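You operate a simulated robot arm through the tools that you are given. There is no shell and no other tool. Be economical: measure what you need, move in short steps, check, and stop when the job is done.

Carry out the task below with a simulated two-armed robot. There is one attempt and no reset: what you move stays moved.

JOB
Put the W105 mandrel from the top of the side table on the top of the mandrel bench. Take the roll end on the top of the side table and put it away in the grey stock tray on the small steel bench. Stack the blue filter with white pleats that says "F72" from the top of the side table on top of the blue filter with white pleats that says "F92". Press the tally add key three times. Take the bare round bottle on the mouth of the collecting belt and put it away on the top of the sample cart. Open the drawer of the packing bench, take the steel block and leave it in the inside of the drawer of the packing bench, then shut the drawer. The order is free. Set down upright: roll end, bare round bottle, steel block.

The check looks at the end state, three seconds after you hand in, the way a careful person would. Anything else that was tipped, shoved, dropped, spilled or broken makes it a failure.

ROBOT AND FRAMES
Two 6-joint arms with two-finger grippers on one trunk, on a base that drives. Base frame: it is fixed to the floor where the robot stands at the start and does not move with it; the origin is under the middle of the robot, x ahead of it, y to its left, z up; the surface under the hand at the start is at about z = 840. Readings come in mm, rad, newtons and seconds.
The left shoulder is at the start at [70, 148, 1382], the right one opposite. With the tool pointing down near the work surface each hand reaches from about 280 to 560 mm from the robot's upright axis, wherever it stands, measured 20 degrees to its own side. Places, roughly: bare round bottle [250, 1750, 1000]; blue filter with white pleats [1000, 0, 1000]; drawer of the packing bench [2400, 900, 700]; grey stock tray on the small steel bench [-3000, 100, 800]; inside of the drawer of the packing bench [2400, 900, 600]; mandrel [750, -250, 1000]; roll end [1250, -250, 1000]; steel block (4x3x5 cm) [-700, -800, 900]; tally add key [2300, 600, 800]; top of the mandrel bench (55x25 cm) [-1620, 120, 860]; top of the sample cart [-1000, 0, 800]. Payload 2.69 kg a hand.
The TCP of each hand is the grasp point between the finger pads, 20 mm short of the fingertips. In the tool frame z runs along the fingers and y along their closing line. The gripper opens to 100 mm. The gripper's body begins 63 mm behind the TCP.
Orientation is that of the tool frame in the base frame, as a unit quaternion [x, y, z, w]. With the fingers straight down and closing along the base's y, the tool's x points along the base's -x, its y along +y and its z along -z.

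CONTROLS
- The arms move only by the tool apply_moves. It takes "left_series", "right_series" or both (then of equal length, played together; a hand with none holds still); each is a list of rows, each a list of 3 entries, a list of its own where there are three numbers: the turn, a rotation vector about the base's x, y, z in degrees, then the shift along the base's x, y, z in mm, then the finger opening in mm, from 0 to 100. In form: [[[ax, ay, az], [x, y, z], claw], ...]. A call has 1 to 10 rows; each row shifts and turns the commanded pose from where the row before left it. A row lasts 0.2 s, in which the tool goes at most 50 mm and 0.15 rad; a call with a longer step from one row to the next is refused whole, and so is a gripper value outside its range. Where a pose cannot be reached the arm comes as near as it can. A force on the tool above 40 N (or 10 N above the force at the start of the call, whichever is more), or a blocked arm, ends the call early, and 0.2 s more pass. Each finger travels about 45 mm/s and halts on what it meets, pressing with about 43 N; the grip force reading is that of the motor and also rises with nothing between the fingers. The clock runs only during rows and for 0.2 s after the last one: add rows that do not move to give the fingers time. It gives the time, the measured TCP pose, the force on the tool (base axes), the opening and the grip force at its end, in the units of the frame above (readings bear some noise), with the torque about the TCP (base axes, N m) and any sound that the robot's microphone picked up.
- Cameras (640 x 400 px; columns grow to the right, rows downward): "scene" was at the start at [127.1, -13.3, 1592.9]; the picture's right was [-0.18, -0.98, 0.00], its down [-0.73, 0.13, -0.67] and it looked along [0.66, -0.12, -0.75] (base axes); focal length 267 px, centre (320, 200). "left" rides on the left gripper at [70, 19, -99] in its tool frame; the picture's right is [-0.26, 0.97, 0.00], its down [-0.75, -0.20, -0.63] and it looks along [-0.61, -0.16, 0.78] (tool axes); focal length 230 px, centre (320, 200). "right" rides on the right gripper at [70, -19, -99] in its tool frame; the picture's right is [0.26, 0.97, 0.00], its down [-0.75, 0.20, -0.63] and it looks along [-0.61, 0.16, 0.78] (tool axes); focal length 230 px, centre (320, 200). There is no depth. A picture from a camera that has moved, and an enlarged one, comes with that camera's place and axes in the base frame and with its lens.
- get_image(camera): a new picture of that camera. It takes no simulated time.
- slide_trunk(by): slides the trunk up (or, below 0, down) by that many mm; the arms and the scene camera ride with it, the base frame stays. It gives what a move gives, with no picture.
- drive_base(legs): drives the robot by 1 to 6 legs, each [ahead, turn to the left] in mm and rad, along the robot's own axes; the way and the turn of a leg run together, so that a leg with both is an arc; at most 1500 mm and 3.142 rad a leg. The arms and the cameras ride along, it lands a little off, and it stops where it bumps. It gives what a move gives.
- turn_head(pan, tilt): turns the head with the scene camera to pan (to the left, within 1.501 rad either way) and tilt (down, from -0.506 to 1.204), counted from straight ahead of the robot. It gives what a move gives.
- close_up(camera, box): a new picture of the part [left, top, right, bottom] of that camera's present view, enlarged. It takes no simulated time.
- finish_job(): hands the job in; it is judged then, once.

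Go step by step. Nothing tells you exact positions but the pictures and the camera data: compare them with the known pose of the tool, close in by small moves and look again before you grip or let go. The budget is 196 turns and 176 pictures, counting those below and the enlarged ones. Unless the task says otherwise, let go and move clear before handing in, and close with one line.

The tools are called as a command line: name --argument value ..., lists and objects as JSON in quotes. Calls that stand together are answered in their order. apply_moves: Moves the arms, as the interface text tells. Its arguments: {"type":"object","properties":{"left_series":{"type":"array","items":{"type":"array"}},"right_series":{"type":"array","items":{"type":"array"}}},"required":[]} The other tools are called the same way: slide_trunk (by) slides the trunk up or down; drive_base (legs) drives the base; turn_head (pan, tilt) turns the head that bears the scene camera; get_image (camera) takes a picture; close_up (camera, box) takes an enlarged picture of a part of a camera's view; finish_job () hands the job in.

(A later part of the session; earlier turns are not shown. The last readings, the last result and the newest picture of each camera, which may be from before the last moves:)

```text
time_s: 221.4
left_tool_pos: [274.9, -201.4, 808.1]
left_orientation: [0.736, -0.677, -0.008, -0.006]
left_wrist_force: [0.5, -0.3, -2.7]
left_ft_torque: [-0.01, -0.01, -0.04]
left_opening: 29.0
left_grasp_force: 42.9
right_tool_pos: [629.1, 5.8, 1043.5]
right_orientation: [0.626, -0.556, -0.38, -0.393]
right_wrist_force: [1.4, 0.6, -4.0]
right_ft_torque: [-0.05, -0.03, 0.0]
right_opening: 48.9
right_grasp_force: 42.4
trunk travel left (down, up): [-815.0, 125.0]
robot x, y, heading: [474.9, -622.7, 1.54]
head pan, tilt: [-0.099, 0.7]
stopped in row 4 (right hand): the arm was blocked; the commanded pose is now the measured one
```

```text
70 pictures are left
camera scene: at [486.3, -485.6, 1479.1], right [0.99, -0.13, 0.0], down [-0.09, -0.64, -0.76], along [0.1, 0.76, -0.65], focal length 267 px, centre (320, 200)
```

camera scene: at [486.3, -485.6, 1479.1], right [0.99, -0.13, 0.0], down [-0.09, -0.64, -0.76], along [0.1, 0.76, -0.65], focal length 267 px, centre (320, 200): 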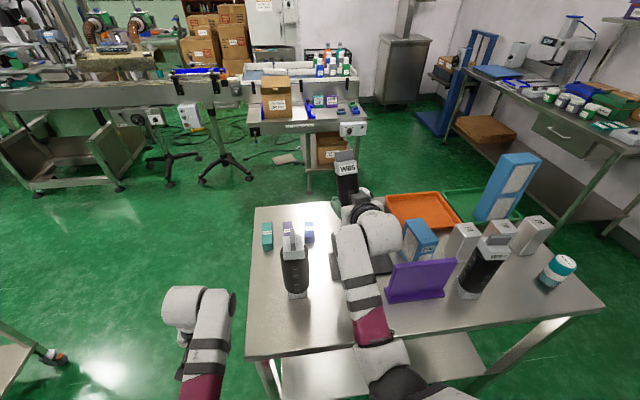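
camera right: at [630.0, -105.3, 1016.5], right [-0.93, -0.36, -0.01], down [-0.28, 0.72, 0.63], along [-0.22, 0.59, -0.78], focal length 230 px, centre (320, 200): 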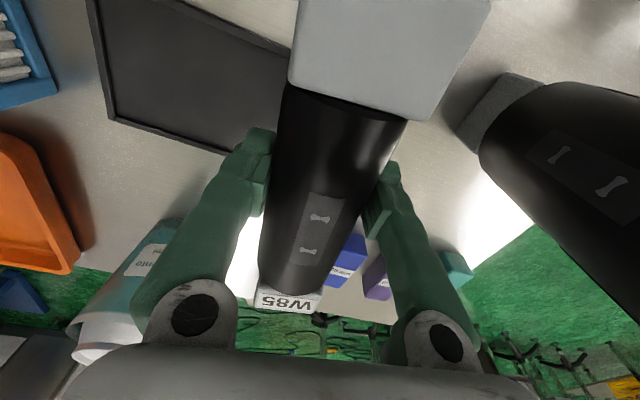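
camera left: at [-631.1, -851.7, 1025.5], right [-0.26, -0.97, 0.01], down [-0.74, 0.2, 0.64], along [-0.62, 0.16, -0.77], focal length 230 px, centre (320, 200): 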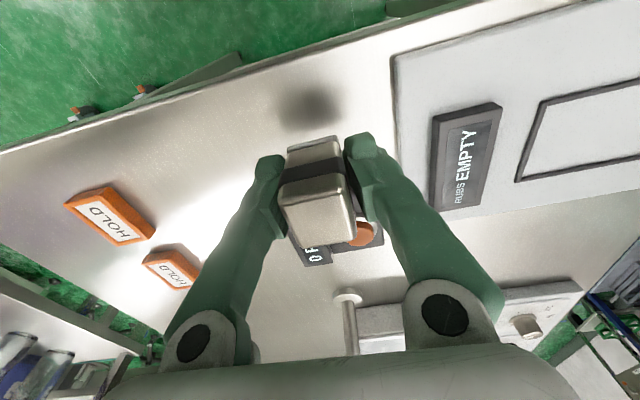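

66° reached; the wrist is near a limit with the trunk high. I raise the hand relative to the trunk, lower the trunk, then continue.

apply_moves --right_series '[[[0, 0, 0], [-4, 8, 20], 40], [[0, 0, 0], [-4, 8, 25], 40], [[0, 0, 0], [-4, 8, 25], 40], [[0, 0, 0], [-4, 8, 25], 40]]'

slide_trunk --by -110

apply_moves --right_series '[[[6, 0.6, 0], [-3, 3, 8], 40], [[6, 0.6, 0], [-3, 3, 8], 40], [[6, 0.6, 0], [0, 0, 5], 40], [[4, 0.4, 0], [0, 0, 0], 40]]'

```text
time_s: 222.4
left_tool_pos: [274.9, -200.7, 808.1]
left_orientation: [0.736, -0.677, -0.008, -0.005]
left_wrist_force: [-0.2, -0.2, -3.5]
left_ft_torque: [0.02, -0.02, -0.02]
left_opening: 28.7
left_grasp_force: 43.3
right_tool_pos: [608.8, 39.1, 1137.8]
right_orientation: [0.626, -0.557, -0.382, -0.39]
right_wrist_force: [-0.5, 0.1, -4.4]
right_ft_torque: [-0.06, 0.03, -0.02]
right_opening: 48.7
right_grasp_force: 43.2
trunk travel left (down, up): [-815.0, 125.0]
robot x, y, heading: [477.3, -624.9, 1.536]
head pan, tilt: [-0.099, 0.7]
```

```text
time_s: 223.9
left_tool_pos: [275.5, -202.1, 697.7]
left_orientation: [0.735, -0.678, -0.007, -0.005]
left_wrist_force: [-0.8, -0.1, -2.8]
left_ft_torque: [0.01, -0.02, -0.02]
left_opening: 28.9
left_grasp_force: 43.4
right_tool_pos: [609.5, 38.3, 1028.8]
right_orientation: [0.625, -0.556, -0.382, -0.392]
right_wrist_force: [0.7, -0.6, -4.2]
right_ft_torque: [-0.05, -0.01, 0.01]
right_opening: 49.0
right_grasp_force: 42.8
trunk travel left (down, up): [-705.0, 235.0]
robot x, y, heading: [473.0, -620.8, 1.538]
head pan, tilt: [-0.099, 0.7]
```

```text
time_s: 224.9
left_tool_pos: [275.2, -201.6, 697.8]
left_orientation: [0.735, -0.678, -0.008, -0.007]
left_wrist_force: [-0.3, 0.8, -3.2]
left_ft_torque: [0.02, -0.01, 0.03]
left_opening: 28.9
left_grasp_force: 42.9
right_tool_pos: [602.5, 43.7, 1049.5]
right_orientation: [0.532, -0.48, -0.493, -0.493]
right_wrist_force: [-0.2, -0.2, -4.7]
right_ft_torque: [0.01, -0.02, 0.02]
right_opening: 48.5
right_grasp_force: 43.1
trunk travel left (down, up): [-705.0, 235.0]
robot x, y, heading: [473.2, -623.1, 1.537]
head pan, tilt: [-0.099, 0.7]
```

W85 is nearly vertical. Fine-level it and drive back so it is over its original spot (≈600,−160).

apply_moves --right_series '[[[0.7, 1.5, 0], [0, 0, 0], 40], [[0.7, 1.5, 0], [0, 0, 0], 40], [[0, 0, 0], [0, 0, 0], 40]]'

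drive_base --legs '[[-203, 0]]'

get_image --camera "scene"

```text
time_s: 225.7
left_tool_pos: [275.6, -202.1, 698.7]
left_orientation: [0.735, -0.678, -0.008, -0.006]
left_wrist_force: [0.6, -0.6, -3.2]
left_ft_torque: [0.01, 0.02, 0.02]
left_opening: 28.8
left_grasp_force: 42.8
right_tool_pos: [603.6, 45.3, 1050.9]
right_orientation: [0.513, -0.488, -0.512, -0.486]
right_wrist_force: [0.2, 0.3, -4.7]
right_ft_torque: [0.01, -0.04, 0.03]
right_opening: 48.7
right_grasp_force: 43.0
trunk travel left (down, up): [-705.0, 235.0]
robot x, y, heading: [472.8, -621.6, 1.536]
head pan, tilt: [-0.099, 0.7]
```

```text
time_s: 227.3
left_tool_pos: [267.7, -399.7, 698.1]
left_orientation: [0.735, -0.678, -0.007, -0.006]
left_wrist_force: [-0.3, -0.3, -2.4]
left_ft_torque: [0.0, 0.03, -0.02]
left_opening: 29.0
left_grasp_force: 42.6
right_tool_pos: [598.7, -154.3, 1050.1]
right_orientation: [0.513, -0.488, -0.512, -0.487]
right_wrist_force: [-0.5, -0.3, -3.6]
right_ft_torque: [-0.03, 0.0, -0.03]
right_opening: 48.7
right_grasp_force: 42.9
trunk travel left (down, up): [-705.0, 235.0]
robot x, y, heading: [469.3, -817.8, 1.537]
head pan, tilt: [-0.099, 0.7]
```

```text
69 pictures are left
camera scene: at [479.9, -684.4, 1368.9], right [0.99, -0.13, 0.0], down [-0.09, -0.64, -0.76], along [0.1, 0.76, -0.65], focal length 267 px, centre (320, 200)
```

scene: 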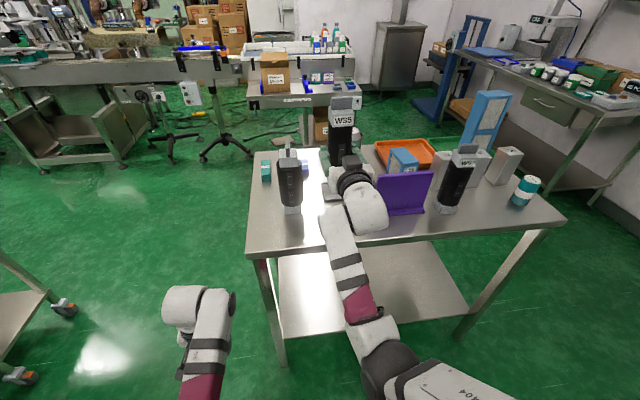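

Upright above its spot. Lower by trunk.

slide_trunk --by -90

close_up --camera "scene" --box '[240, 60, 480, 260]'

```text
time_s: 228.5
left_tool_pos: [269.3, -401.3, 608.6]
left_orientation: [0.735, -0.679, -0.008, -0.006]
left_wrist_force: [0.1, 0.7, -2.3]
left_ft_torque: [0.0, 0.0, -0.01]
left_opening: 28.7
left_grasp_force: 42.5
right_tool_pos: [597.8, -156.1, 961.1]
right_orientation: [0.512, -0.488, -0.512, -0.487]
right_wrist_force: [0.5, -1.0, -4.0]
right_ft_torque: [0.01, 0.01, 0.02]
right_opening: 48.9
right_grasp_force: 42.5
trunk travel left (down, up): [-615.0, 325.0]
robot x, y, heading: [466.9, -824.0, 1.536]
head pan, tilt: [-0.099, 0.7]
```

```text
2.00 times, centred on (360, 160) of scene
camera zoom: at [479.9, -686.4, 1279.2], right [0.99, -0.13, 0.0], down [-0.09, -0.64, -0.76], along [0.1, 0.76, -0.64], focal length 534 px, centre (240, 280)
```

zoom: 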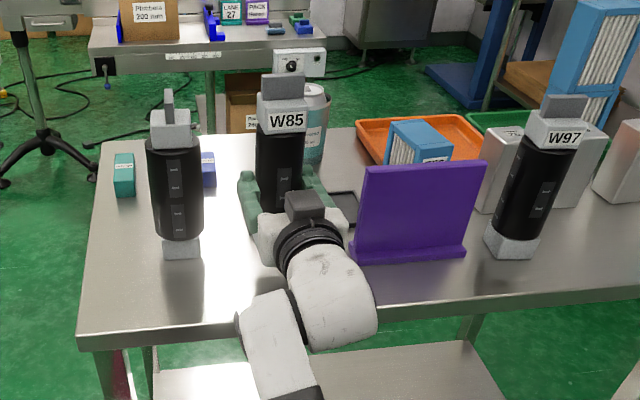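

slide_trunk --by -9

slide_trunk --by -3

slide_trunk --by -2

```text
time_s: 229.1
left_tool_pos: [268.1, -402.0, 600.1]
left_orientation: [0.735, -0.678, -0.007, -0.006]
left_wrist_force: [-0.3, 0.2, -3.6]
left_ft_torque: [0.02, 0.01, -0.03]
left_opening: 28.8
left_grasp_force: 43.0
right_tool_pos: [598.0, -156.6, 950.3]
right_orientation: [0.512, -0.488, -0.512, -0.487]
right_wrist_force: [0.3, 0.2, -3.7]
right_ft_torque: [0.01, 0.0, -0.02]
right_opening: 48.8
right_grasp_force: 43.3
trunk travel left (down, up): [-606.0, 334.0]
robot x, y, heading: [473.1, -822.2, 1.536]
head pan, tilt: [-0.099, 0.7]
```

```text
time_s: 229.6
left_tool_pos: [269.5, -402.7, 596.8]
left_orientation: [0.735, -0.678, -0.008, -0.006]
left_wrist_force: [-0.9, 0.4, -2.6]
left_ft_torque: [0.0, 0.0, 0.01]
left_opening: 29.0
left_grasp_force: 43.2
right_tool_pos: [598.1, -155.5, 948.8]
right_orientation: [-0.512, 0.487, 0.512, 0.487]
right_wrist_force: [0.2, 0.4, -4.3]
right_ft_torque: [0.01, 0.01, 0.04]
right_opening: 49.1
right_grasp_force: 42.5
trunk travel left (down, up): [-603.0, 337.0]
robot x, y, heading: [468.8, -821.1, 1.537]
head pan, tilt: [-0.099, 0.7]
```

```text
time_s: 230.1
left_tool_pos: [268.6, -402.8, 594.6]
left_orientation: [0.735, -0.678, -0.008, -0.006]
left_wrist_force: [0.4, -0.5, -3.5]
left_ft_torque: [-0.02, -0.01, 0.01]
left_opening: 28.9
left_grasp_force: 43.1
right_tool_pos: [597.1, -155.2, 946.3]
right_orientation: [0.513, -0.487, -0.512, -0.487]
right_wrist_force: [-0.7, 0.3, -4.6]
right_ft_torque: [0.0, 0.01, 0.02]
right_opening: 48.6
right_grasp_force: 42.9
trunk travel left (down, up): [-601.0, 339.0]
robot x, y, heading: [467.6, -819.7, 1.538]
head pan, tilt: [-0.099, 0.7]
```

slide_trunk --by -3

slide_trunk --by -3

slide_trunk --by -3

```text
time_s: 230.7
left_tool_pos: [269.2, -401.2, 590.5]
left_orientation: [0.735, -0.678, -0.008, -0.006]
left_wrist_force: [-0.8, 0.3, -2.8]
left_ft_torque: [0.03, 0.0, 0.0]
left_opening: 28.8
left_grasp_force: 42.6
right_tool_pos: [597.7, -155.8, 943.9]
right_orientation: [0.513, -0.488, -0.512, -0.487]
right_wrist_force: [-0.7, 0.0, -4.2]
right_ft_torque: [0.01, 0.03, -0.01]
right_opening: 48.6
right_grasp_force: 43.3
trunk travel left (down, up): [-598.0, 342.0]
robot x, y, heading: [470.7, -822.7, 1.539]
head pan, tilt: [-0.099, 0.7]
```

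```text
time_s: 231.2
left_tool_pos: [268.2, -401.8, 587.5]
left_orientation: [0.735, -0.678, -0.007, -0.006]
left_wrist_force: [0.1, 0.1, -3.1]
left_ft_torque: [-0.02, -0.01, -0.02]
left_opening: 28.9
left_grasp_force: 43.1
right_tool_pos: [597.0, -156.2, 940.7]
right_orientation: [0.513, -0.488, -0.512, -0.486]
right_wrist_force: [0.4, -0.1, -4.4]
right_ft_torque: [-0.01, -0.01, -0.02]
right_opening: 48.9
right_grasp_force: 43.7
trunk travel left (down, up): [-595.0, 345.0]
robot x, y, heading: [466.5, -821.7, 1.534]
head pan, tilt: [-0.099, 0.7]
```

```text
time_s: 231.7
left_tool_pos: [268.6, -401.2, 585.5]
left_orientation: [0.735, -0.678, -0.008, -0.006]
left_wrist_force: [0.1, 0.5, -2.8]
left_ft_torque: [-0.01, 0.02, 0.0]
left_opening: 29.1
left_grasp_force: 42.5
right_tool_pos: [597.7, -155.4, 936.3]
right_orientation: [0.512, -0.488, -0.512, -0.487]
right_wrist_force: [-0.1, 0.1, -4.0]
right_ft_torque: [-0.04, 0.02, 0.0]
right_opening: 48.6
right_grasp_force: 42.5
trunk travel left (down, up): [-592.0, 348.0]
robot x, y, heading: [467.3, -822.9, 1.535]
head pan, tilt: [-0.099, 0.7]
```

slide_trunk --by -3

slide_trunk --by -3

close_up --camera "scene" --box '[300, 90, 420, 190]'

```text
time_s: 232.2
left_tool_pos: [268.8, -401.4, 583.2]
left_orientation: [0.735, -0.678, -0.008, -0.006]
left_wrist_force: [0.4, -0.5, -3.7]
left_ft_torque: [0.0, -0.01, -0.01]
left_opening: 29.0
left_grasp_force: 43.2
right_tool_pos: [597.1, -155.9, 934.8]
right_orientation: [0.512, -0.488, -0.511, -0.487]
right_wrist_force: [-0.4, 0.4, -3.7]
right_ft_torque: [-0.03, 0.02, -0.01]
right_opening: 48.9
right_grasp_force: 43.0
trunk travel left (down, up): [-589.0, 351.0]
robot x, y, heading: [468.9, -824.0, 1.537]
head pan, tilt: [-0.099, 0.7]
```

```text
time_s: 232.7
left_tool_pos: [269.9, -402.2, 578.6]
left_orientation: [0.735, -0.678, -0.007, -0.006]
left_wrist_force: [-0.6, -0.2, -2.3]
left_ft_torque: [-0.02, 0.01, -0.01]
left_opening: 29.0
left_grasp_force: 43.1
right_tool_pos: [597.3, -155.8, 930.5]
right_orientation: [0.512, -0.488, -0.512, -0.487]
right_wrist_force: [-0.5, 0.2, -4.4]
right_ft_torque: [0.01, -0.01, 0.02]
right_opening: 48.7
right_grasp_force: 43.0
trunk travel left (down, up): [-586.0, 354.0]
robot x, y, heading: [468.6, -821.4, 1.541]
head pan, tilt: [-0.099, 0.7]
```

```text
4.00 times, centred on (360, 140) of scene
camera zoom: at [479.9, -686.0, 1250.1], right [0.99, -0.13, 0.0], down [-0.09, -0.64, -0.76], along [0.1, 0.76, -0.65], focal length 1067 px, centre (160, 440)
```

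zoom: 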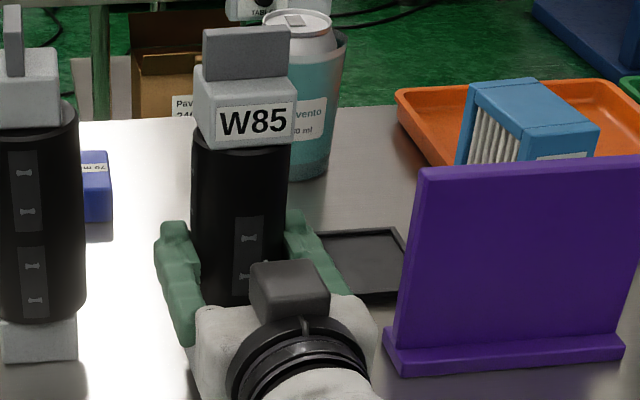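

slide_trunk --by -3

slide_trunk --by -3

slide_trunk --by -2

slide_trunk --by -2

```text
time_s: 233.2
left_tool_pos: [268.2, -401.4, 575.9]
left_orientation: [0.735, -0.678, -0.007, -0.006]
left_wrist_force: [-0.3, 0.2, -2.7]
left_ft_torque: [-0.02, -0.02, -0.02]
left_opening: 28.8
left_grasp_force: 42.7
right_tool_pos: [597.3, -155.9, 928.4]
right_orientation: [0.512, -0.489, -0.511, -0.487]
right_wrist_force: [-0.1, -1.0, -4.1]
right_ft_torque: [-0.04, -0.02, 0.0]
right_opening: 48.7
right_grasp_force: 43.0
trunk travel left (down, up): [-583.0, 357.0]
robot x, y, heading: [465.8, -824.6, 1.535]
head pan, tilt: [-0.099, 0.7]
```

```text
time_s: 233.8
left_tool_pos: [268.5, -402.6, 573.2]
left_orientation: [0.735, -0.678, -0.008, -0.005]
left_wrist_force: [0.1, -0.5, -3.5]
left_ft_torque: [-0.02, -0.04, 0.01]
left_opening: 28.7
left_grasp_force: 42.8
right_tool_pos: [597.3, -155.7, 925.4]
right_orientation: [0.513, -0.487, -0.512, -0.486]
right_wrist_force: [0.1, 0.9, -3.2]
right_ft_torque: [0.01, 0.03, -0.01]
right_opening: 48.8
right_grasp_force: 43.2
trunk travel left (down, up): [-580.0, 360.0]
robot x, y, heading: [468.7, -820.6, 1.539]
head pan, tilt: [-0.099, 0.7]
```

```text
time_s: 234.3
left_tool_pos: [267.9, -402.8, 571.8]
left_orientation: [0.735, -0.678, -0.008, -0.006]
left_wrist_force: [0.3, -0.5, -2.4]
left_ft_torque: [-0.01, -0.03, -0.02]
left_opening: 28.8
left_grasp_force: 43.0
right_tool_pos: [597.9, -155.8, 924.0]
right_orientation: [-0.512, 0.487, 0.512, 0.487]
right_wrist_force: [-0.2, 0.3, -2.1]
right_ft_torque: [0.12, -0.05, -0.01]
right_opening: 49.0
right_grasp_force: 43.0
trunk travel left (down, up): [-578.0, 362.0]
robot x, y, heading: [461.7, -822.3, 1.534]
head pan, tilt: [-0.099, 0.7]
```

```text
time_s: 234.8
left_tool_pos: [269.7, -402.9, 569.8]
left_orientation: [0.735, -0.678, -0.008, -0.006]
left_wrist_force: [-0.1, 0.3, -2.0]
left_ft_torque: [0.01, 0.0, -0.02]
left_opening: 28.8
left_grasp_force: 43.0
right_tool_pos: [597.4, -156.7, 922.9]
right_orientation: [-0.511, 0.487, 0.513, 0.489]
right_wrist_force: [0.5, 4.6, 5.0]
right_ft_torque: [0.54, 0.03, -0.06]
right_opening: 49.0
right_grasp_force: 43.0
trunk travel left (down, up): [-576.0, 364.0]
robot x, y, heading: [468.3, -821.2, 1.534]
head pan, tilt: [-0.099, 0.7]
```

Contact. Ease 1 mm, open, and back away.

slide_trunk --by 1

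apply_moves --right_series '[[[0, 0, 0], [0, 0, 0], 51], [[0, 0, 0], [0, 0, 0], 55], [[0, 0, 0], [0, 0, 0], 65], [[0, 0, 0], [0, 0, 0], 85], [[0, 0, 0], [0, 0, 0], 90]]'

drive_base --legs '[[-160, 0]]'

get_image --camera "scene"

```text
time_s: 235.3
left_tool_pos: [267.3, -402.0, 571.6]
left_orientation: [0.735, -0.678, -0.008, -0.007]
left_wrist_force: [0.3, 0.3, -4.2]
left_ft_torque: [0.01, 0.02, 0.0]
left_opening: 28.8
left_grasp_force: 42.9
right_tool_pos: [596.4, -156.8, 923.6]
right_orientation: [-0.511, 0.487, 0.513, 0.488]
right_wrist_force: [0.4, 3.4, 6.5]
right_ft_torque: [0.58, 0.01, -0.03]
right_opening: 48.7
right_grasp_force: 42.8
trunk travel left (down, up): [-577.0, 363.0]
robot x, y, heading: [466.3, -819.1, 1.541]
head pan, tilt: [-0.099, 0.7]
```

```text
time_s: 236.5
left_tool_pos: [270.0, -402.3, 570.0]
left_orientation: [0.735, -0.678, -0.008, -0.008]
left_wrist_force: [-0.8, -0.3, -3.2]
left_ft_torque: [0.0, -0.02, 0.0]
left_opening: 29.1
left_grasp_force: 42.9
right_tool_pos: [597.0, -156.8, 924.3]
right_orientation: [-0.513, 0.487, 0.513, 0.487]
right_wrist_force: [-0.4, 0.4, 0.0]
right_ft_torque: [0.01, -0.01, 0.02]
right_opening: 89.9
right_grasp_force: 0.0
trunk travel left (down, up): [-577.0, 363.0]
robot x, y, heading: [467.6, -826.5, 1.533]
head pan, tilt: [-0.099, 0.7]
```

```text
time_s: 237.9
left_tool_pos: [262.2, -560.9, 570.2]
left_orientation: [0.735, -0.678, -0.008, -0.006]
left_wrist_force: [0.1, -0.2, -3.2]
left_ft_torque: [0.01, -0.02, 0.0]
left_opening: 28.9
left_grasp_force: 42.8
right_tool_pos: [590.7, -314.5, 923.5]
right_orientation: [-0.512, 0.487, 0.512, 0.488]
right_wrist_force: [-0.4, -0.3, 0.3]
right_ft_torque: [-0.01, 0.01, 0.01]
right_opening: 90.0
right_grasp_force: 0.0
trunk travel left (down, up): [-577.0, 363.0]
robot x, y, heading: [461.3, -980.1, 1.539]
head pan, tilt: [-0.099, 0.7]
```

```text
66 pictures are left
camera scene: at [474.2, -845.5, 1241.3], right [0.99, -0.13, 0.0], down [-0.09, -0.64, -0.76], along [0.1, 0.76, -0.64], focal length 267 px, centre (320, 200)
```

scene: 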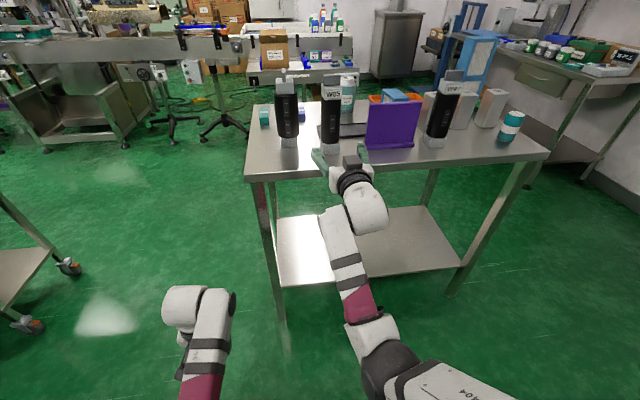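

W85 is back upright at its place. Now the packing bench with the steel block. I fold the right hand back to tool-down, raise the trunk, and drive around.

apply_moves --right_series '[[[-8.4, -0.4, 0], [0, -10, 5], 60], [[-8.4, -0.4, 0], [0, -10, 5], 30], [[-8.4, -0.4, 0], [0, -10, 5], 0], [[-8.4, -0.4, 0], [0, -10, 5], 0], [[-8.4, -0.4, 0], [0, -10, 0], 0], [[-8.4, -0.4, 0], [0, -10, 0], 0], [[-8.4, -0.4, 0], [0, -10, 0], 0], [[-8.4, -0.4, 0], [0, -10, 0], 0], [[-8.4, -0.4, 0], [0, -10, 0], 0], [[-8.4, -0.4, 0], [0, -10, 0], 0]]'

slide_trunk --by 250

drive_base --legs '[[0, -1.54]]'

drive_base --legs '[[1140, 0]]'

```text
time_s: 240.1
left_tool_pos: [262.8, -559.5, 571.5]
left_orientation: [0.735, -0.678, -0.008, -0.007]
left_wrist_force: [0.2, 0.0, -3.1]
left_ft_torque: [-0.02, 0.02, -0.03]
left_opening: 28.7
left_grasp_force: 42.9
right_tool_pos: [583.1, -371.1, 931.6]
right_orientation: [0.723, -0.689, -0.037, -0.034]
right_wrist_force: [0.1, -0.7, -0.9]
right_ft_torque: [0.01, -0.03, 0.03]
right_opening: 0.0
right_grasp_force: 29.4
right hand out of reach, approached as far as the arm can: row 7, 8, 9
trunk travel left (down, up): [-577.0, 363.0]
robot x, y, heading: [459.7, -981.1, 1.543]
head pan, tilt: [-0.099, 0.7]
```

```text
time_s: 242.7
left_tool_pos: [262.2, -560.7, 819.8]
left_orientation: [0.735, -0.678, -0.009, -0.007]
left_wrist_force: [-0.2, -0.2, -3.3]
left_ft_torque: [-0.01, -0.01, -0.05]
left_opening: 28.9
left_grasp_force: 43.2
right_tool_pos: [583.9, -371.5, 1181.9]
right_orientation: [0.723, -0.689, -0.039, -0.034]
right_wrist_force: [0.5, -1.4, -0.5]
right_ft_torque: [0.02, -0.01, 0.02]
right_opening: 0.0
right_grasp_force: 30.3
trunk travel left (down, up): [-827.0, 113.0]
robot x, y, heading: [461.7, -979.1, 1.538]
head pan, tilt: [-0.099, 0.7]
```

```text
time_s: 246.8
left_tool_pos: [874.0, -764.9, 820.6]
left_orientation: [-0.059, 0.998, 0.002, 0.01]
left_wrist_force: [-0.9, -0.1, -3.2]
left_ft_torque: [-0.03, 0.02, -0.04]
left_opening: 29.0
left_grasp_force: 42.8
right_tool_pos: [1075.2, -1077.7, 1181.1]
right_orientation: [-0.043, 0.998, 0.003, 0.051]
right_wrist_force: [0.9, -0.3, 0.3]
right_ft_torque: [0.01, 0.02, 0.03]
right_opening: 0.0
right_grasp_force: 29.5
trunk travel left (down, up): [-827.0, 113.0]
robot x, y, heading: [461.9, -982.1, 0.006]
head pan, tilt: [-0.099, 0.7]
```

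```text
time_s: 252.6
left_tool_pos: [2009.0, -767.5, 821.7]
left_orientation: [-0.056, 0.998, 0.001, 0.011]
left_wrist_force: [0.7, -0.4, -2.5]
left_ft_torque: [0.03, -0.03, 0.0]
left_opening: 28.8
left_grasp_force: 42.8
right_tool_pos: [2206.6, -1080.6, 1181.6]
right_orientation: [-0.039, 0.998, 0.003, 0.051]
right_wrist_force: [0.0, 0.4, 0.2]
right_ft_torque: [-0.01, 0.02, 0.01]
right_opening: 0.1
right_grasp_force: 29.4
trunk travel left (down, up): [-827.0, 113.0]
robot x, y, heading: [1594.6, -981.1, -0.002]
head pan, tilt: [-0.099, 0.7]
```

drive_base --legs '[[0, 1.571]]'

apply_moves --left_series '[[[0, 0, 0], [5, 0, 30], 22], [[0, 0, 0], [5, 0, 30], 22], [[0, 0, 0], [5, 0, 30], 22], [[0, 0, 0], [5, 0, 20], 22]]'

```text
time_s: 256.8
left_tool_pos: [1385.9, -562.8, 820.6]
left_orientation: [0.742, -0.67, -0.009, -0.006]
left_wrist_force: [0.4, 0.1, -2.8]
left_ft_torque: [0.0, 0.0, -0.03]
left_opening: 28.8
left_grasp_force: 43.1
right_tool_pos: [1704.0, -366.8, 1180.9]
right_orientation: [0.73, -0.681, -0.039, -0.034]
right_wrist_force: [0.3, -0.3, -0.1]
right_ft_torque: [-0.01, 0.01, 0.02]
right_opening: 0.1
right_grasp_force: 29.6
trunk travel left (down, up): [-827.0, 113.0]
robot x, y, heading: [1592.2, -981.6, 1.553]
head pan, tilt: [-0.099, 0.7]
```

```text
time_s: 257.8
left_tool_pos: [1419.1, -552.1, 889.2]
left_orientation: [0.742, -0.67, -0.01, -0.007]
left_wrist_force: [0.3, 0.2, -3.3]
left_ft_torque: [-0.01, -0.03, 0.02]
left_opening: 28.9
left_grasp_force: 43.4
left hand out of reach, approached as far as the arm can: row 3, 4
right_tool_pos: [1703.7, -366.5, 1180.3]
right_orientation: [0.73, -0.682, -0.039, -0.034]
right_wrist_force: [0.8, -0.4, -0.4]
right_ft_torque: [-0.02, 0.0, 0.01]
right_opening: 0.0
right_grasp_force: 30.0
trunk travel left (down, up): [-827.0, 113.0]
robot x, y, heading: [1593.8, -981.4, 1.553]
head pan, tilt: [-0.099, 0.7]
```

drive_base --legs '[[0, 0.025]]'

drive_base --legs '[[1500, 0]]'

drive_base --legs '[[60, 0]]'

drive_base --legs '[[0, -1.4]]'

turn_head --pan 0.0 --tilt 0.6

get_image --camera "scene"

```text
time_s: 258.6
left_tool_pos: [1409.0, -554.3, 888.9]
left_orientation: [0.749, -0.662, -0.012, -0.006]
left_wrist_force: [1.2, 0.3, -2.2]
left_ft_torque: [0.01, 0.03, 0.01]
left_opening: 29.0
left_grasp_force: 42.9
right_tool_pos: [1690.3, -364.3, 1179.7]
right_orientation: [0.737, -0.673, -0.04, -0.033]
right_wrist_force: [-0.5, 0.5, 0.8]
right_ft_torque: [-0.02, 0.01, -0.02]
right_opening: 0.1
right_grasp_force: 30.0
trunk travel left (down, up): [-827.0, 113.0]
robot x, y, heading: [1593.4, -980.0, 1.583]
head pan, tilt: [-0.099, 0.7]
```

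```text
time_s: 266.1
left_tool_pos: [1380.6, 960.5, 889.0]
left_orientation: [0.752, -0.659, -0.011, -0.006]
left_wrist_force: [0.2, 0.4, -3.0]
left_ft_torque: [0.0, -0.01, -0.01]
left_opening: 28.9
left_grasp_force: 42.8
right_tool_pos: [1659.5, 1154.2, 1180.6]
right_orientation: [0.741, -0.67, -0.039, -0.033]
right_wrist_force: [0.0, -0.7, -0.1]
right_ft_torque: [0.02, 0.0, 0.0]
right_opening: 0.1
right_grasp_force: 29.2
trunk travel left (down, up): [-827.0, 113.0]
robot x, y, heading: [1570.4, 539.1, 1.596]
head pan, tilt: [-0.099, 0.7]
```

```text
time_s: 267.6
left_tool_pos: [1361.5, 1013.4, 896.2]
left_orientation: [0.756, -0.653, -0.032, -0.002]
left_wrist_force: [-0.2, 0.5, -3.8]
left_ft_torque: [-0.08, 0.03, 0.04]
left_opening: 28.8
left_grasp_force: 42.9
right_tool_pos: [1652.7, 1219.8, 1180.2]
right_orientation: [0.735, -0.674, -0.066, -0.044]
right_wrist_force: [-0.9, 1.2, 0.4]
right_ft_torque: [-0.09, 0.04, 0.01]
right_opening: 0.0
right_grasp_force: 29.7
trunk travel left (down, up): [-827.0, 113.0]
robot x, y, heading: [1565.7, 596.6, 1.593]
head pan, tilt: [-0.099, 0.7]
stopped in leg 1: the robot was blocked; the commanded pose is now the measured one
```

```text
time_s: 271.3
left_tool_pos: [1922.1, 893.0, 898.2]
left_orientation: [-0.182, 0.983, 0.023, 0.024]
left_wrist_force: [0.0, -0.4, -2.6]
left_ft_torque: [0.01, 0.03, -0.02]
left_opening: 29.1
left_grasp_force: 42.8
right_tool_pos: [2186.0, 650.2, 1184.5]
right_orientation: [-0.151, 0.985, 0.024, 0.079]
right_wrist_force: [-0.3, -1.2, 0.3]
right_ft_torque: [-0.01, -0.03, -0.03]
right_opening: 0.3
right_grasp_force: 29.6
trunk travel left (down, up): [-827.0, 113.0]
robot x, y, heading: [1569.1, 595.8, 0.239]
head pan, tilt: [-0.099, 0.7]
```

```text
time_s: 272.0
left_tool_pos: [1922.3, 891.5, 897.4]
left_orientation: [-0.182, 0.983, 0.023, 0.024]
left_wrist_force: [-0.2, 0.1, -3.0]
left_ft_torque: [-0.01, 0.01, 0.02]
left_opening: 28.7
left_grasp_force: 43.4
right_tool_pos: [2186.9, 650.2, 1183.7]
right_orientation: [-0.152, 0.985, 0.025, 0.079]
right_wrist_force: [0.3, 0.2, 0.4]
right_ft_torque: [0.01, -0.01, -0.01]
right_opening: 0.0
right_grasp_force: 29.4
trunk travel left (down, up): [-827.0, 113.0]
robot x, y, heading: [1566.5, 598.0, 0.235]
head pan, tilt: [0.0, 0.6]
```

```text
65 pictures are left
camera scene: at [1703.9, 633.3, 1499.8], right [0.24, -0.97, 0.0], down [-0.55, -0.13, -0.82], along [0.8, 0.19, -0.57], focal length 267 px, centre (320, 200)
```

scene: 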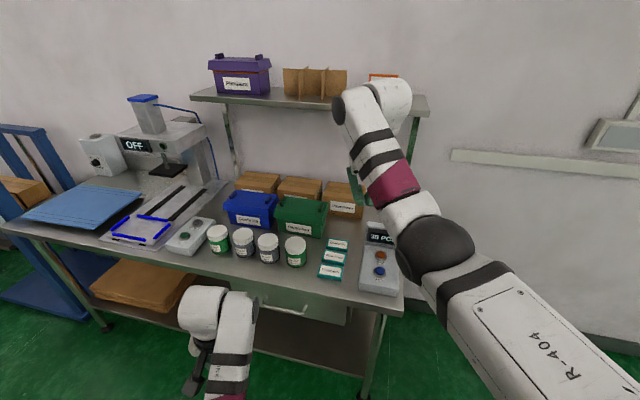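

The tally with its two keys is at the right end of the bench. Zoom on it.

close_up --camera "scene" --box '[340, 210, 420, 300]'

close_up --camera "scene" --box '[240, 260, 400, 360]'

```text
4.44 times, centred on (380, 255) of scene
camera zoom: at [1703.9, 633.3, 1499.8], right [0.24, -0.97, 0.0], down [-0.55, -0.13, -0.82], along [0.8, 0.19, -0.57], focal length 1186 px, centre (53, -44)
```

zoom: 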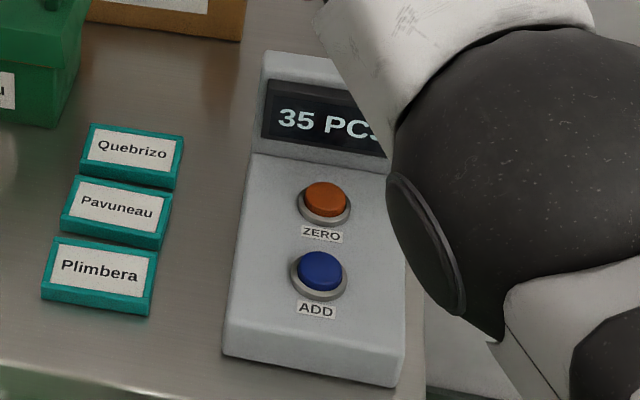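

```text
4.00 times, centred on (320, 310) of scene
camera zoom: at [1703.9, 633.3, 1499.8], right [0.24, -0.97, 0.0], down [-0.55, -0.13, -0.82], along [0.8, 0.19, -0.57], focal length 1067 px, centre (320, -240)
```

zoom: 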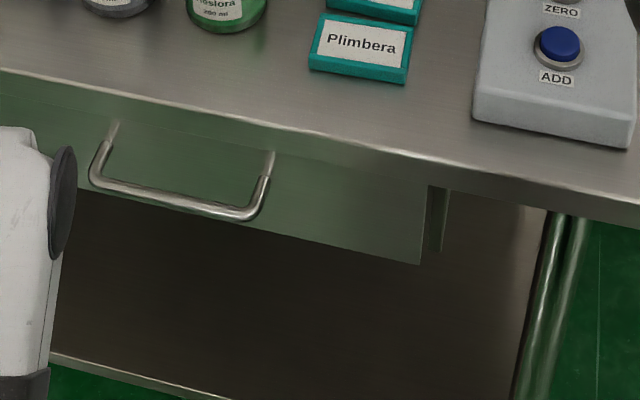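

ADD is the blue key at ≈(2273,585); the drawer handle is ≈(2140,848,776). I shift the base left and forward for the right hand to reach the key.

drive_base --legs '[[0, 0.55]]'

drive_base --legs '[[160, 0]]'

drive_base --legs '[[0, -0.8]]'

get_image --camera "right"

```text
time_s: 273.9
left_tool_pos: [1716.1, 1030.2, 897.7]
left_orientation: [-0.442, 0.896, 0.027, 0.014]
left_wrist_force: [-0.5, 0.4, -3.0]
left_ft_torque: [0.01, 0.04, -0.02]
left_opening: 28.7
left_grasp_force: 42.8
right_tool_pos: [2070.3, 966.0, 1183.7]
right_orientation: [-0.414, 0.907, 0.047, 0.07]
right_wrist_force: [0.5, 0.2, 0.1]
right_ft_torque: [0.03, 0.01, 0.0]
right_opening: 0.0
right_grasp_force: 29.3
trunk travel left (down, up): [-827.0, 113.0]
robot x, y, heading: [1571.3, 596.7, 0.789]
head pan, tilt: [0.0, 0.6]
```

```text
time_s: 275.4
left_tool_pos: [1829.7, 1143.1, 898.4]
left_orientation: [-0.442, 0.897, 0.028, 0.016]
left_wrist_force: [-0.8, 0.1, -2.3]
left_ft_torque: [0.01, -0.04, 0.04]
left_opening: 28.8
left_grasp_force: 43.0
right_tool_pos: [2180.6, 1075.1, 1185.1]
right_orientation: [-0.412, 0.907, 0.047, 0.071]
right_wrist_force: [-0.4, -0.2, 0.3]
right_ft_torque: [0.03, 0.0, -0.02]
right_opening: 0.0
right_grasp_force: 29.3
trunk travel left (down, up): [-827.0, 113.0]
robot x, y, heading: [1683.0, 716.3, 0.783]
head pan, tilt: [0.0, 0.6]
```

```text
time_s: 277.8
left_tool_pos: [2093.6, 910.9, 896.0]
left_orientation: [-0.059, 0.998, 0.019, 0.021]
left_wrist_force: [0.5, 0.0, -2.5]
left_ft_torque: [0.01, 0.03, -0.01]
left_opening: 28.9
left_grasp_force: 43.4
right_tool_pos: [2294.5, 610.6, 1182.8]
right_orientation: [-0.025, 0.996, 0.016, 0.084]
right_wrist_force: [0.6, 0.2, -0.2]
right_ft_torque: [-0.01, 0.02, -0.02]
right_opening: 0.0
right_grasp_force: 29.6
trunk travel left (down, up): [-827.0, 113.0]
robot x, y, heading: [1681.9, 711.1, -0.014]
head pan, tilt: [0.0, 0.6]
```

```text
62 pictures are left
camera right: at [2211.3, 584.2, 1267.4], right [-0.31, 0.95, -0.02], down [0.62, 0.21, 0.75], along [0.72, 0.22, -0.66], focal length 230 px, centre (320, 200)
```

right: 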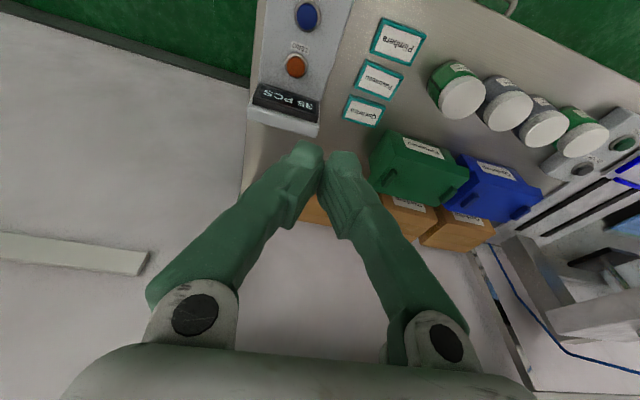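

ADD key top triangulated at ≈(2291,583,855). Level the tool and lower the closed fingertips to ~45 mm above the key.

apply_moves --right_series '[[[-0.7, 3.2, 0], [-1, -9, -30], 0], [[-0.7, 3.2, 0], [-1, -9, -40], 0], [[-0.7, 3.2, 0], [-1, -9, -45], 0], [[0, 0, 0], [0, 0, -45], 0], [[0, 0, 0], [0, 0, -45], 0], [[0, 0, 0], [0, 0, -45], 0], [[0, 0, 0], [0, 0, -10], 0], [[0, 0, 0], [0, 0, 0], 0]]'

get_image --camera "right"

turn_head --pan -0.15 --tilt 0.75

close_up --camera "scene" --box '[260, 130, 400, 240]'

```text
time_s: 279.6
left_tool_pos: [2093.7, 908.1, 896.6]
left_orientation: [-0.059, 0.998, 0.02, 0.021]
left_wrist_force: [-0.1, 0.2, -2.4]
left_ft_torque: [0.02, 0.04, -0.01]
left_opening: 28.8
left_grasp_force: 42.8
right_tool_pos: [2273.9, 568.5, 930.5]
right_orientation: [-0.024, 1.0, 0.0, -0.001]
right_wrist_force: [0.8, 0.2, 0.2]
right_ft_torque: [-0.01, 0.0, -0.05]
right_opening: 0.0
right_grasp_force: 29.6
right hand out of reach, approached as far as the arm can: row 5, 6
trunk travel left (down, up): [-827.0, 113.0]
robot x, y, heading: [1683.8, 715.4, -0.013]
head pan, tilt: [0.0, 0.6]
```

```text
61 pictures are left
camera right: at [2206.2, 546.7, 1028.5], right [-0.31, 0.95, 0.0], down [0.74, 0.24, 0.63], along [0.6, 0.19, -0.78], focal length 230 px, centre (320, 200)
```

right: 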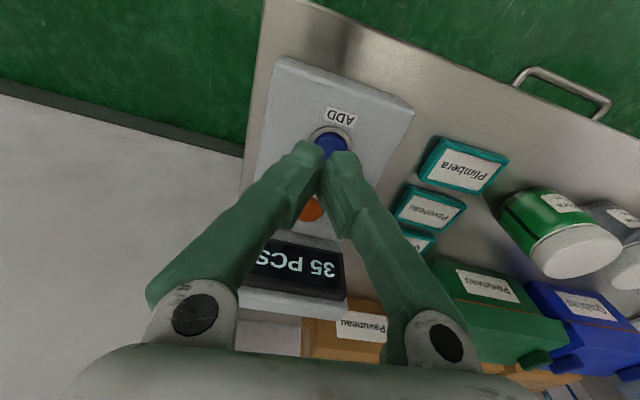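

```text
time_s: 280.3
left_tool_pos: [2093.8, 908.7, 896.1]
left_orientation: [-0.059, 0.998, 0.02, 0.02]
left_wrist_force: [0.5, -0.5, -3.1]
left_ft_torque: [0.01, 0.04, -0.01]
left_opening: 28.9
left_grasp_force: 44.1
right_tool_pos: [2274.2, 568.3, 932.7]
right_orientation: [-0.025, 1.0, 0.001, -0.001]
right_wrist_force: [-0.3, -0.4, 0.3]
right_ft_torque: [-0.02, 0.0, 0.01]
right_opening: 0.0
right_grasp_force: 30.0
trunk travel left (down, up): [-827.0, 113.0]
robot x, y, heading: [1682.3, 714.0, -0.015]
head pan, tilt: [-0.15, 0.75]
```

```text
3.64 times, centred on (330, 185) of scene
camera zoom: at [1815.4, 700.8, 1487.0], right [-0.16, -0.99, 0.0], down [-0.67, 0.11, -0.73], along [0.72, -0.12, -0.68], focal length 970 px, centre (284, 254)
```

zoom: 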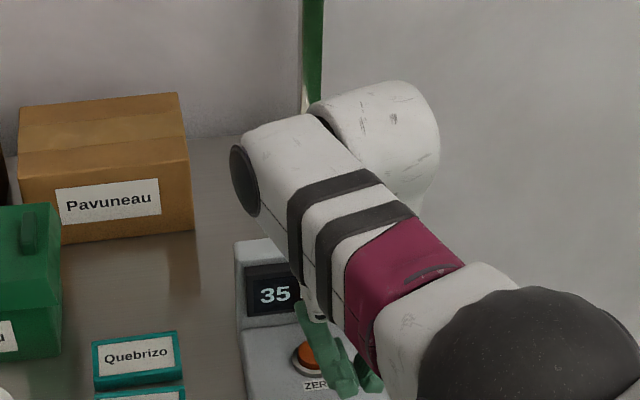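

The key is at ≈(2282,580). I move the base forward 30 mm for reach, and position the tips over the key.

drive_base --legs '[[30, 0]]'

apply_moves --right_series '[[[0, 0, 0], [-18, 10, -10], 0], [[0, 0, 0], [0, 2, -15], 0], [[0, 0, 0], [0, 0, 0], 0]]'

get_image --camera "right"

```text
time_s: 281.2
left_tool_pos: [2117.3, 909.5, 898.6]
left_orientation: [-0.059, 0.998, 0.02, 0.022]
left_wrist_force: [-1.8, -0.4, -4.8]
left_ft_torque: [0.03, -0.03, 0.0]
left_opening: 28.8
left_grasp_force: 43.0
right_tool_pos: [2302.8, 568.8, 933.1]
right_orientation: [-0.025, 1.0, 0.001, 0.003]
right_wrist_force: [0.4, 0.3, 0.1]
right_ft_torque: [-0.03, -0.08, 0.01]
right_opening: 0.3
right_grasp_force: 29.5
trunk travel left (down, up): [-827.0, 113.0]
robot x, y, heading: [1714.7, 713.4, -0.008]
head pan, tilt: [-0.15, 0.75]
```

```text
time_s: 282.0
left_tool_pos: [2120.9, 909.8, 895.5]
left_orientation: [-0.06, 0.998, 0.02, 0.021]
left_wrist_force: [-0.6, 0.0, -3.1]
left_ft_torque: [0.0, 0.0, -0.01]
left_opening: 28.8
left_grasp_force: 42.4
right_tool_pos: [2287.5, 581.2, 907.2]
right_orientation: [-0.024, 1.0, 0.0, 0.001]
right_wrist_force: [-0.2, -0.5, -0.1]
right_ft_torque: [0.01, 0.01, 0.02]
right_opening: 0.0
right_grasp_force: 29.2
trunk travel left (down, up): [-827.0, 113.0]
robot x, y, heading: [1714.0, 713.1, -0.016]
head pan, tilt: [-0.15, 0.75]
```

```text
59 pictures are left
camera right: at [2219.0, 558.2, 1005.7], right [-0.31, 0.95, 0.0], down [0.74, 0.24, 0.63], along [0.6, 0.19, -0.78], focal length 230 px, centre (320, 200)
```

right: 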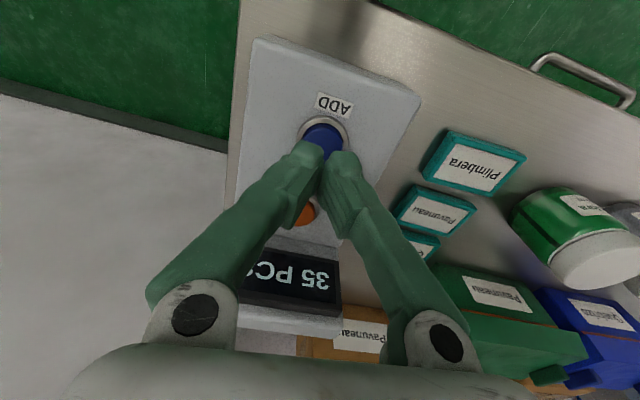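

Shift −6 and lower to near contact, then press in small steps.

apply_moves --right_series '[[[0, 0, 0], [-6, -1, -12], 0], [[0, 0, 0], [0, 0, -12], 0], [[0, 0, 0], [0, 0, -3], 0], [[0, 0, 0], [0, 0, -3], 0], [[0, 0, 0], [0, 0, -3], 0]]'

```text
time_s: 283.2
left_tool_pos: [2121.8, 910.7, 895.8]
left_orientation: [-0.059, 0.998, 0.02, 0.021]
left_wrist_force: [-0.2, 0.5, -4.0]
left_ft_torque: [-0.01, 0.02, 0.01]
left_opening: 29.0
left_grasp_force: 43.0
right_tool_pos: [2281.1, 580.3, 873.2]
right_orientation: [-0.024, 1.0, 0.0, 0.0]
right_wrist_force: [-0.4, -0.4, -0.2]
right_ft_torque: [-0.03, 0.02, -0.02]
right_opening: 0.2
right_grasp_force: 29.5
trunk travel left (down, up): [-827.0, 113.0]
robot x, y, heading: [1713.6, 712.2, -0.013]
head pan, tilt: [-0.15, 0.75]
```

apply_moves --right_series '[[[0, 0, 0], [0, 0, -2], 0], [[0, 0, 0], [0, 0, -2], 0], [[0, 0, 0], [0, 0, -2], 0]]'

apply_moves --right_series '[[[0, 0, 0], [0, 0, -2], 0], [[0, 0, 0], [0, 0, -2], 0]]'

get_image --camera "right"

```text
time_s: 284.0
left_tool_pos: [2121.9, 910.3, 894.9]
left_orientation: [-0.059, 0.998, 0.02, 0.02]
left_wrist_force: [0.9, -0.1, -3.0]
left_ft_torque: [0.0, -0.01, 0.01]
left_opening: 28.8
left_grasp_force: 42.8
right_tool_pos: [2281.8, 579.8, 867.1]
right_orientation: [-0.024, 1.0, 0.0, 0.001]
right_wrist_force: [0.5, -1.1, 1.9]
right_ft_torque: [0.0, 0.0, 0.03]
right_opening: 6.0
right_grasp_force: 29.6
trunk travel left (down, up): [-827.0, 113.0]
robot x, y, heading: [1712.4, 713.6, -0.015]
head pan, tilt: [-0.15, 0.75]
heard: click
```

```text
time_s: 284.6
left_tool_pos: [2121.4, 909.8, 895.4]
left_orientation: [-0.06, 0.998, 0.021, 0.021]
left_wrist_force: [-0.3, 0.0, -3.6]
left_ft_torque: [0.0, 0.01, 0.03]
left_opening: 28.9
left_grasp_force: 42.5
right_tool_pos: [2279.6, 580.1, 866.2]
right_orientation: [-0.025, 1.0, -0.001, 0.002]
right_wrist_force: [2.3, 0.2, 8.0]
right_ft_torque: [-0.03, -0.05, -0.01]
right_opening: 6.2
right_grasp_force: 29.9
trunk travel left (down, up): [-827.0, 113.0]
robot x, y, heading: [1716.1, 711.4, -0.018]
head pan, tilt: [-0.15, 0.75]
```

```text
58 pictures are left
camera right: at [2211.7, 557.1, 963.8], right [-0.31, 0.95, 0.0], down [0.74, 0.24, 0.63], along [0.6, 0.19, -0.77], focal length 230 px, centre (320, 200)
```

right: 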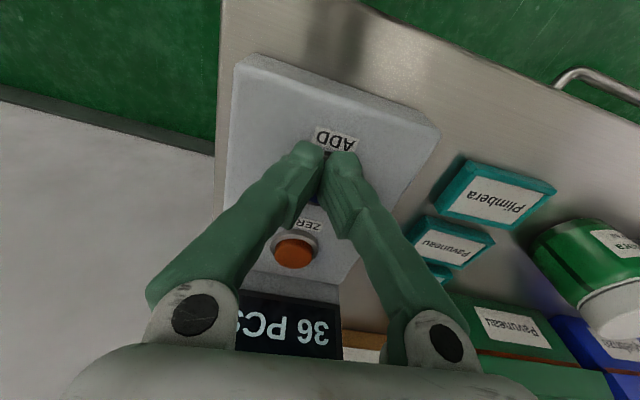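

Display shows 36. Release and press twice more.

apply_moves --right_series '[[[0, 0, 0], [0, 0, 8], 0], [[0, 0, 0], [0, 0, 10], 0], [[0, 0, 0], [0, 0, 0], 0], [[0, 0, 0], [0, 0, -10], 0], [[0, 0, 0], [0, 0, -4], 0], [[0, 0, 0], [0, 0, -3], 0], [[0, 0, 0], [0, 0, 0], 0]]'

get_image --camera "right"

```text
time_s: 286.2
left_tool_pos: [2122.0, 910.9, 896.6]
left_orientation: [-0.06, 0.998, 0.021, 0.021]
left_wrist_force: [0.4, -0.6, -2.8]
left_ft_torque: [-0.02, 0.01, 0.0]
left_opening: 28.7
left_grasp_force: 43.2
right_tool_pos: [2280.8, 578.4, 866.7]
right_orientation: [-0.025, 1.0, -0.001, 0.002]
right_wrist_force: [3.2, -0.7, 6.9]
right_ft_torque: [0.02, -0.09, 0.01]
right_opening: 6.1
right_grasp_force: 29.3
trunk travel left (down, up): [-827.0, 113.0]
robot x, y, heading: [1713.6, 714.9, -0.015]
head pan, tilt: [-0.15, 0.75]
heard: click
```

```text
57 pictures are left
camera right: at [2212.0, 556.6, 963.9], right [-0.31, 0.95, 0.0], down [0.74, 0.24, 0.63], along [0.6, 0.19, -0.77], focal length 230 px, centre (320, 200)
```

right: 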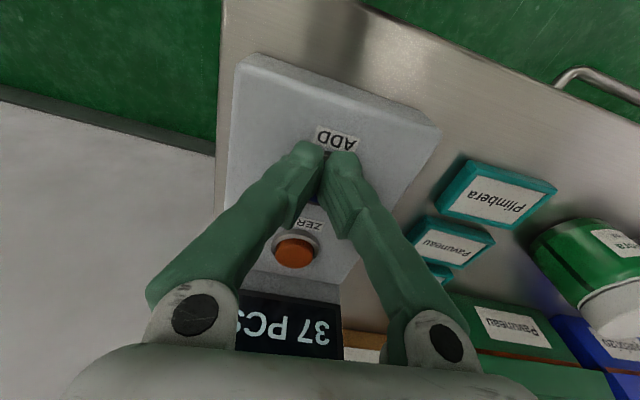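

37 now. One more press, then rise clear.

apply_moves --right_series '[[[0, 0, 0], [0, 0, 8], 0], [[0, 0, 0], [0, 0, 10], 0], [[0, 0, 0], [0, 0, 0], 0], [[0, 0, 0], [0, 0, -10], 0], [[0, 0, 0], [0, 0, -4], 0], [[0, 0, 0], [0, 0, -3], 0], [[0, 0, 0], [0, 0, 0], 0]]'

apply_moves --right_series '[[[0, 0, 0], [0, 0, 20], 0], [[0, 0, 0], [0, 0, 40], 0], [[0, 0, 0], [0, 0, 45], 0], [[0, 0, 0], [0, 0, 40], 0]]'

get_image --camera "right"

```text
time_s: 287.8
left_tool_pos: [2121.4, 910.3, 894.9]
left_orientation: [-0.06, 0.998, 0.021, 0.021]
left_wrist_force: [-0.5, 0.4, -3.7]
left_ft_torque: [-0.02, -0.02, 0.02]
left_opening: 28.9
left_grasp_force: 42.8
right_tool_pos: [2280.7, 580.6, 865.7]
right_orientation: [-0.025, 1.0, 0.0, 0.002]
right_wrist_force: [2.1, 1.6, 5.2]
right_ft_torque: [0.01, -0.05, 0.01]
right_opening: 5.8
right_grasp_force: 28.8
trunk travel left (down, up): [-827.0, 113.0]
robot x, y, heading: [1712.1, 713.2, -0.011]
head pan, tilt: [-0.15, 0.75]
heard: click
```

```text
time_s: 288.8
left_tool_pos: [2121.2, 910.4, 896.0]
left_orientation: [-0.059, 0.998, 0.021, 0.02]
left_wrist_force: [0.5, -0.4, -2.7]
left_ft_torque: [0.0, 0.05, 0.02]
left_opening: 28.9
left_grasp_force: 43.1
right_tool_pos: [2279.0, 578.4, 1011.3]
right_orientation: [-0.025, 1.0, 0.0, 0.0]
right_wrist_force: [-0.6, -0.4, 0.7]
right_ft_torque: [0.0, 0.03, 0.0]
right_opening: 0.0
right_grasp_force: 29.1
trunk travel left (down, up): [-827.0, 113.0]
robot x, y, heading: [1717.5, 713.2, -0.014]
head pan, tilt: [-0.15, 0.75]
```

```text
56 pictures are left
camera right: at [2212.2, 556.5, 1110.2], right [-0.3, 0.95, 0.0], down [0.74, 0.24, 0.63], along [0.6, 0.19, -0.78], focal length 230 px, centre (320, 200)
```

right: 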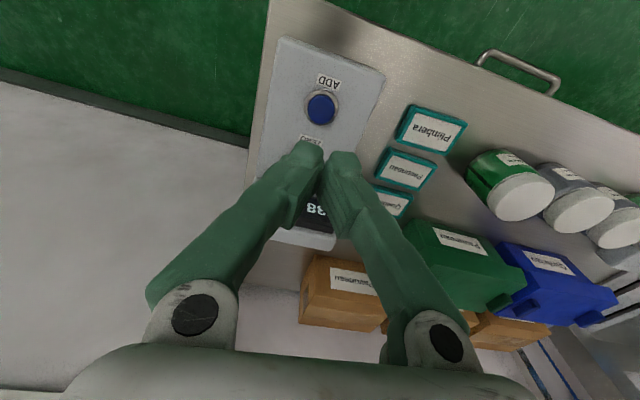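

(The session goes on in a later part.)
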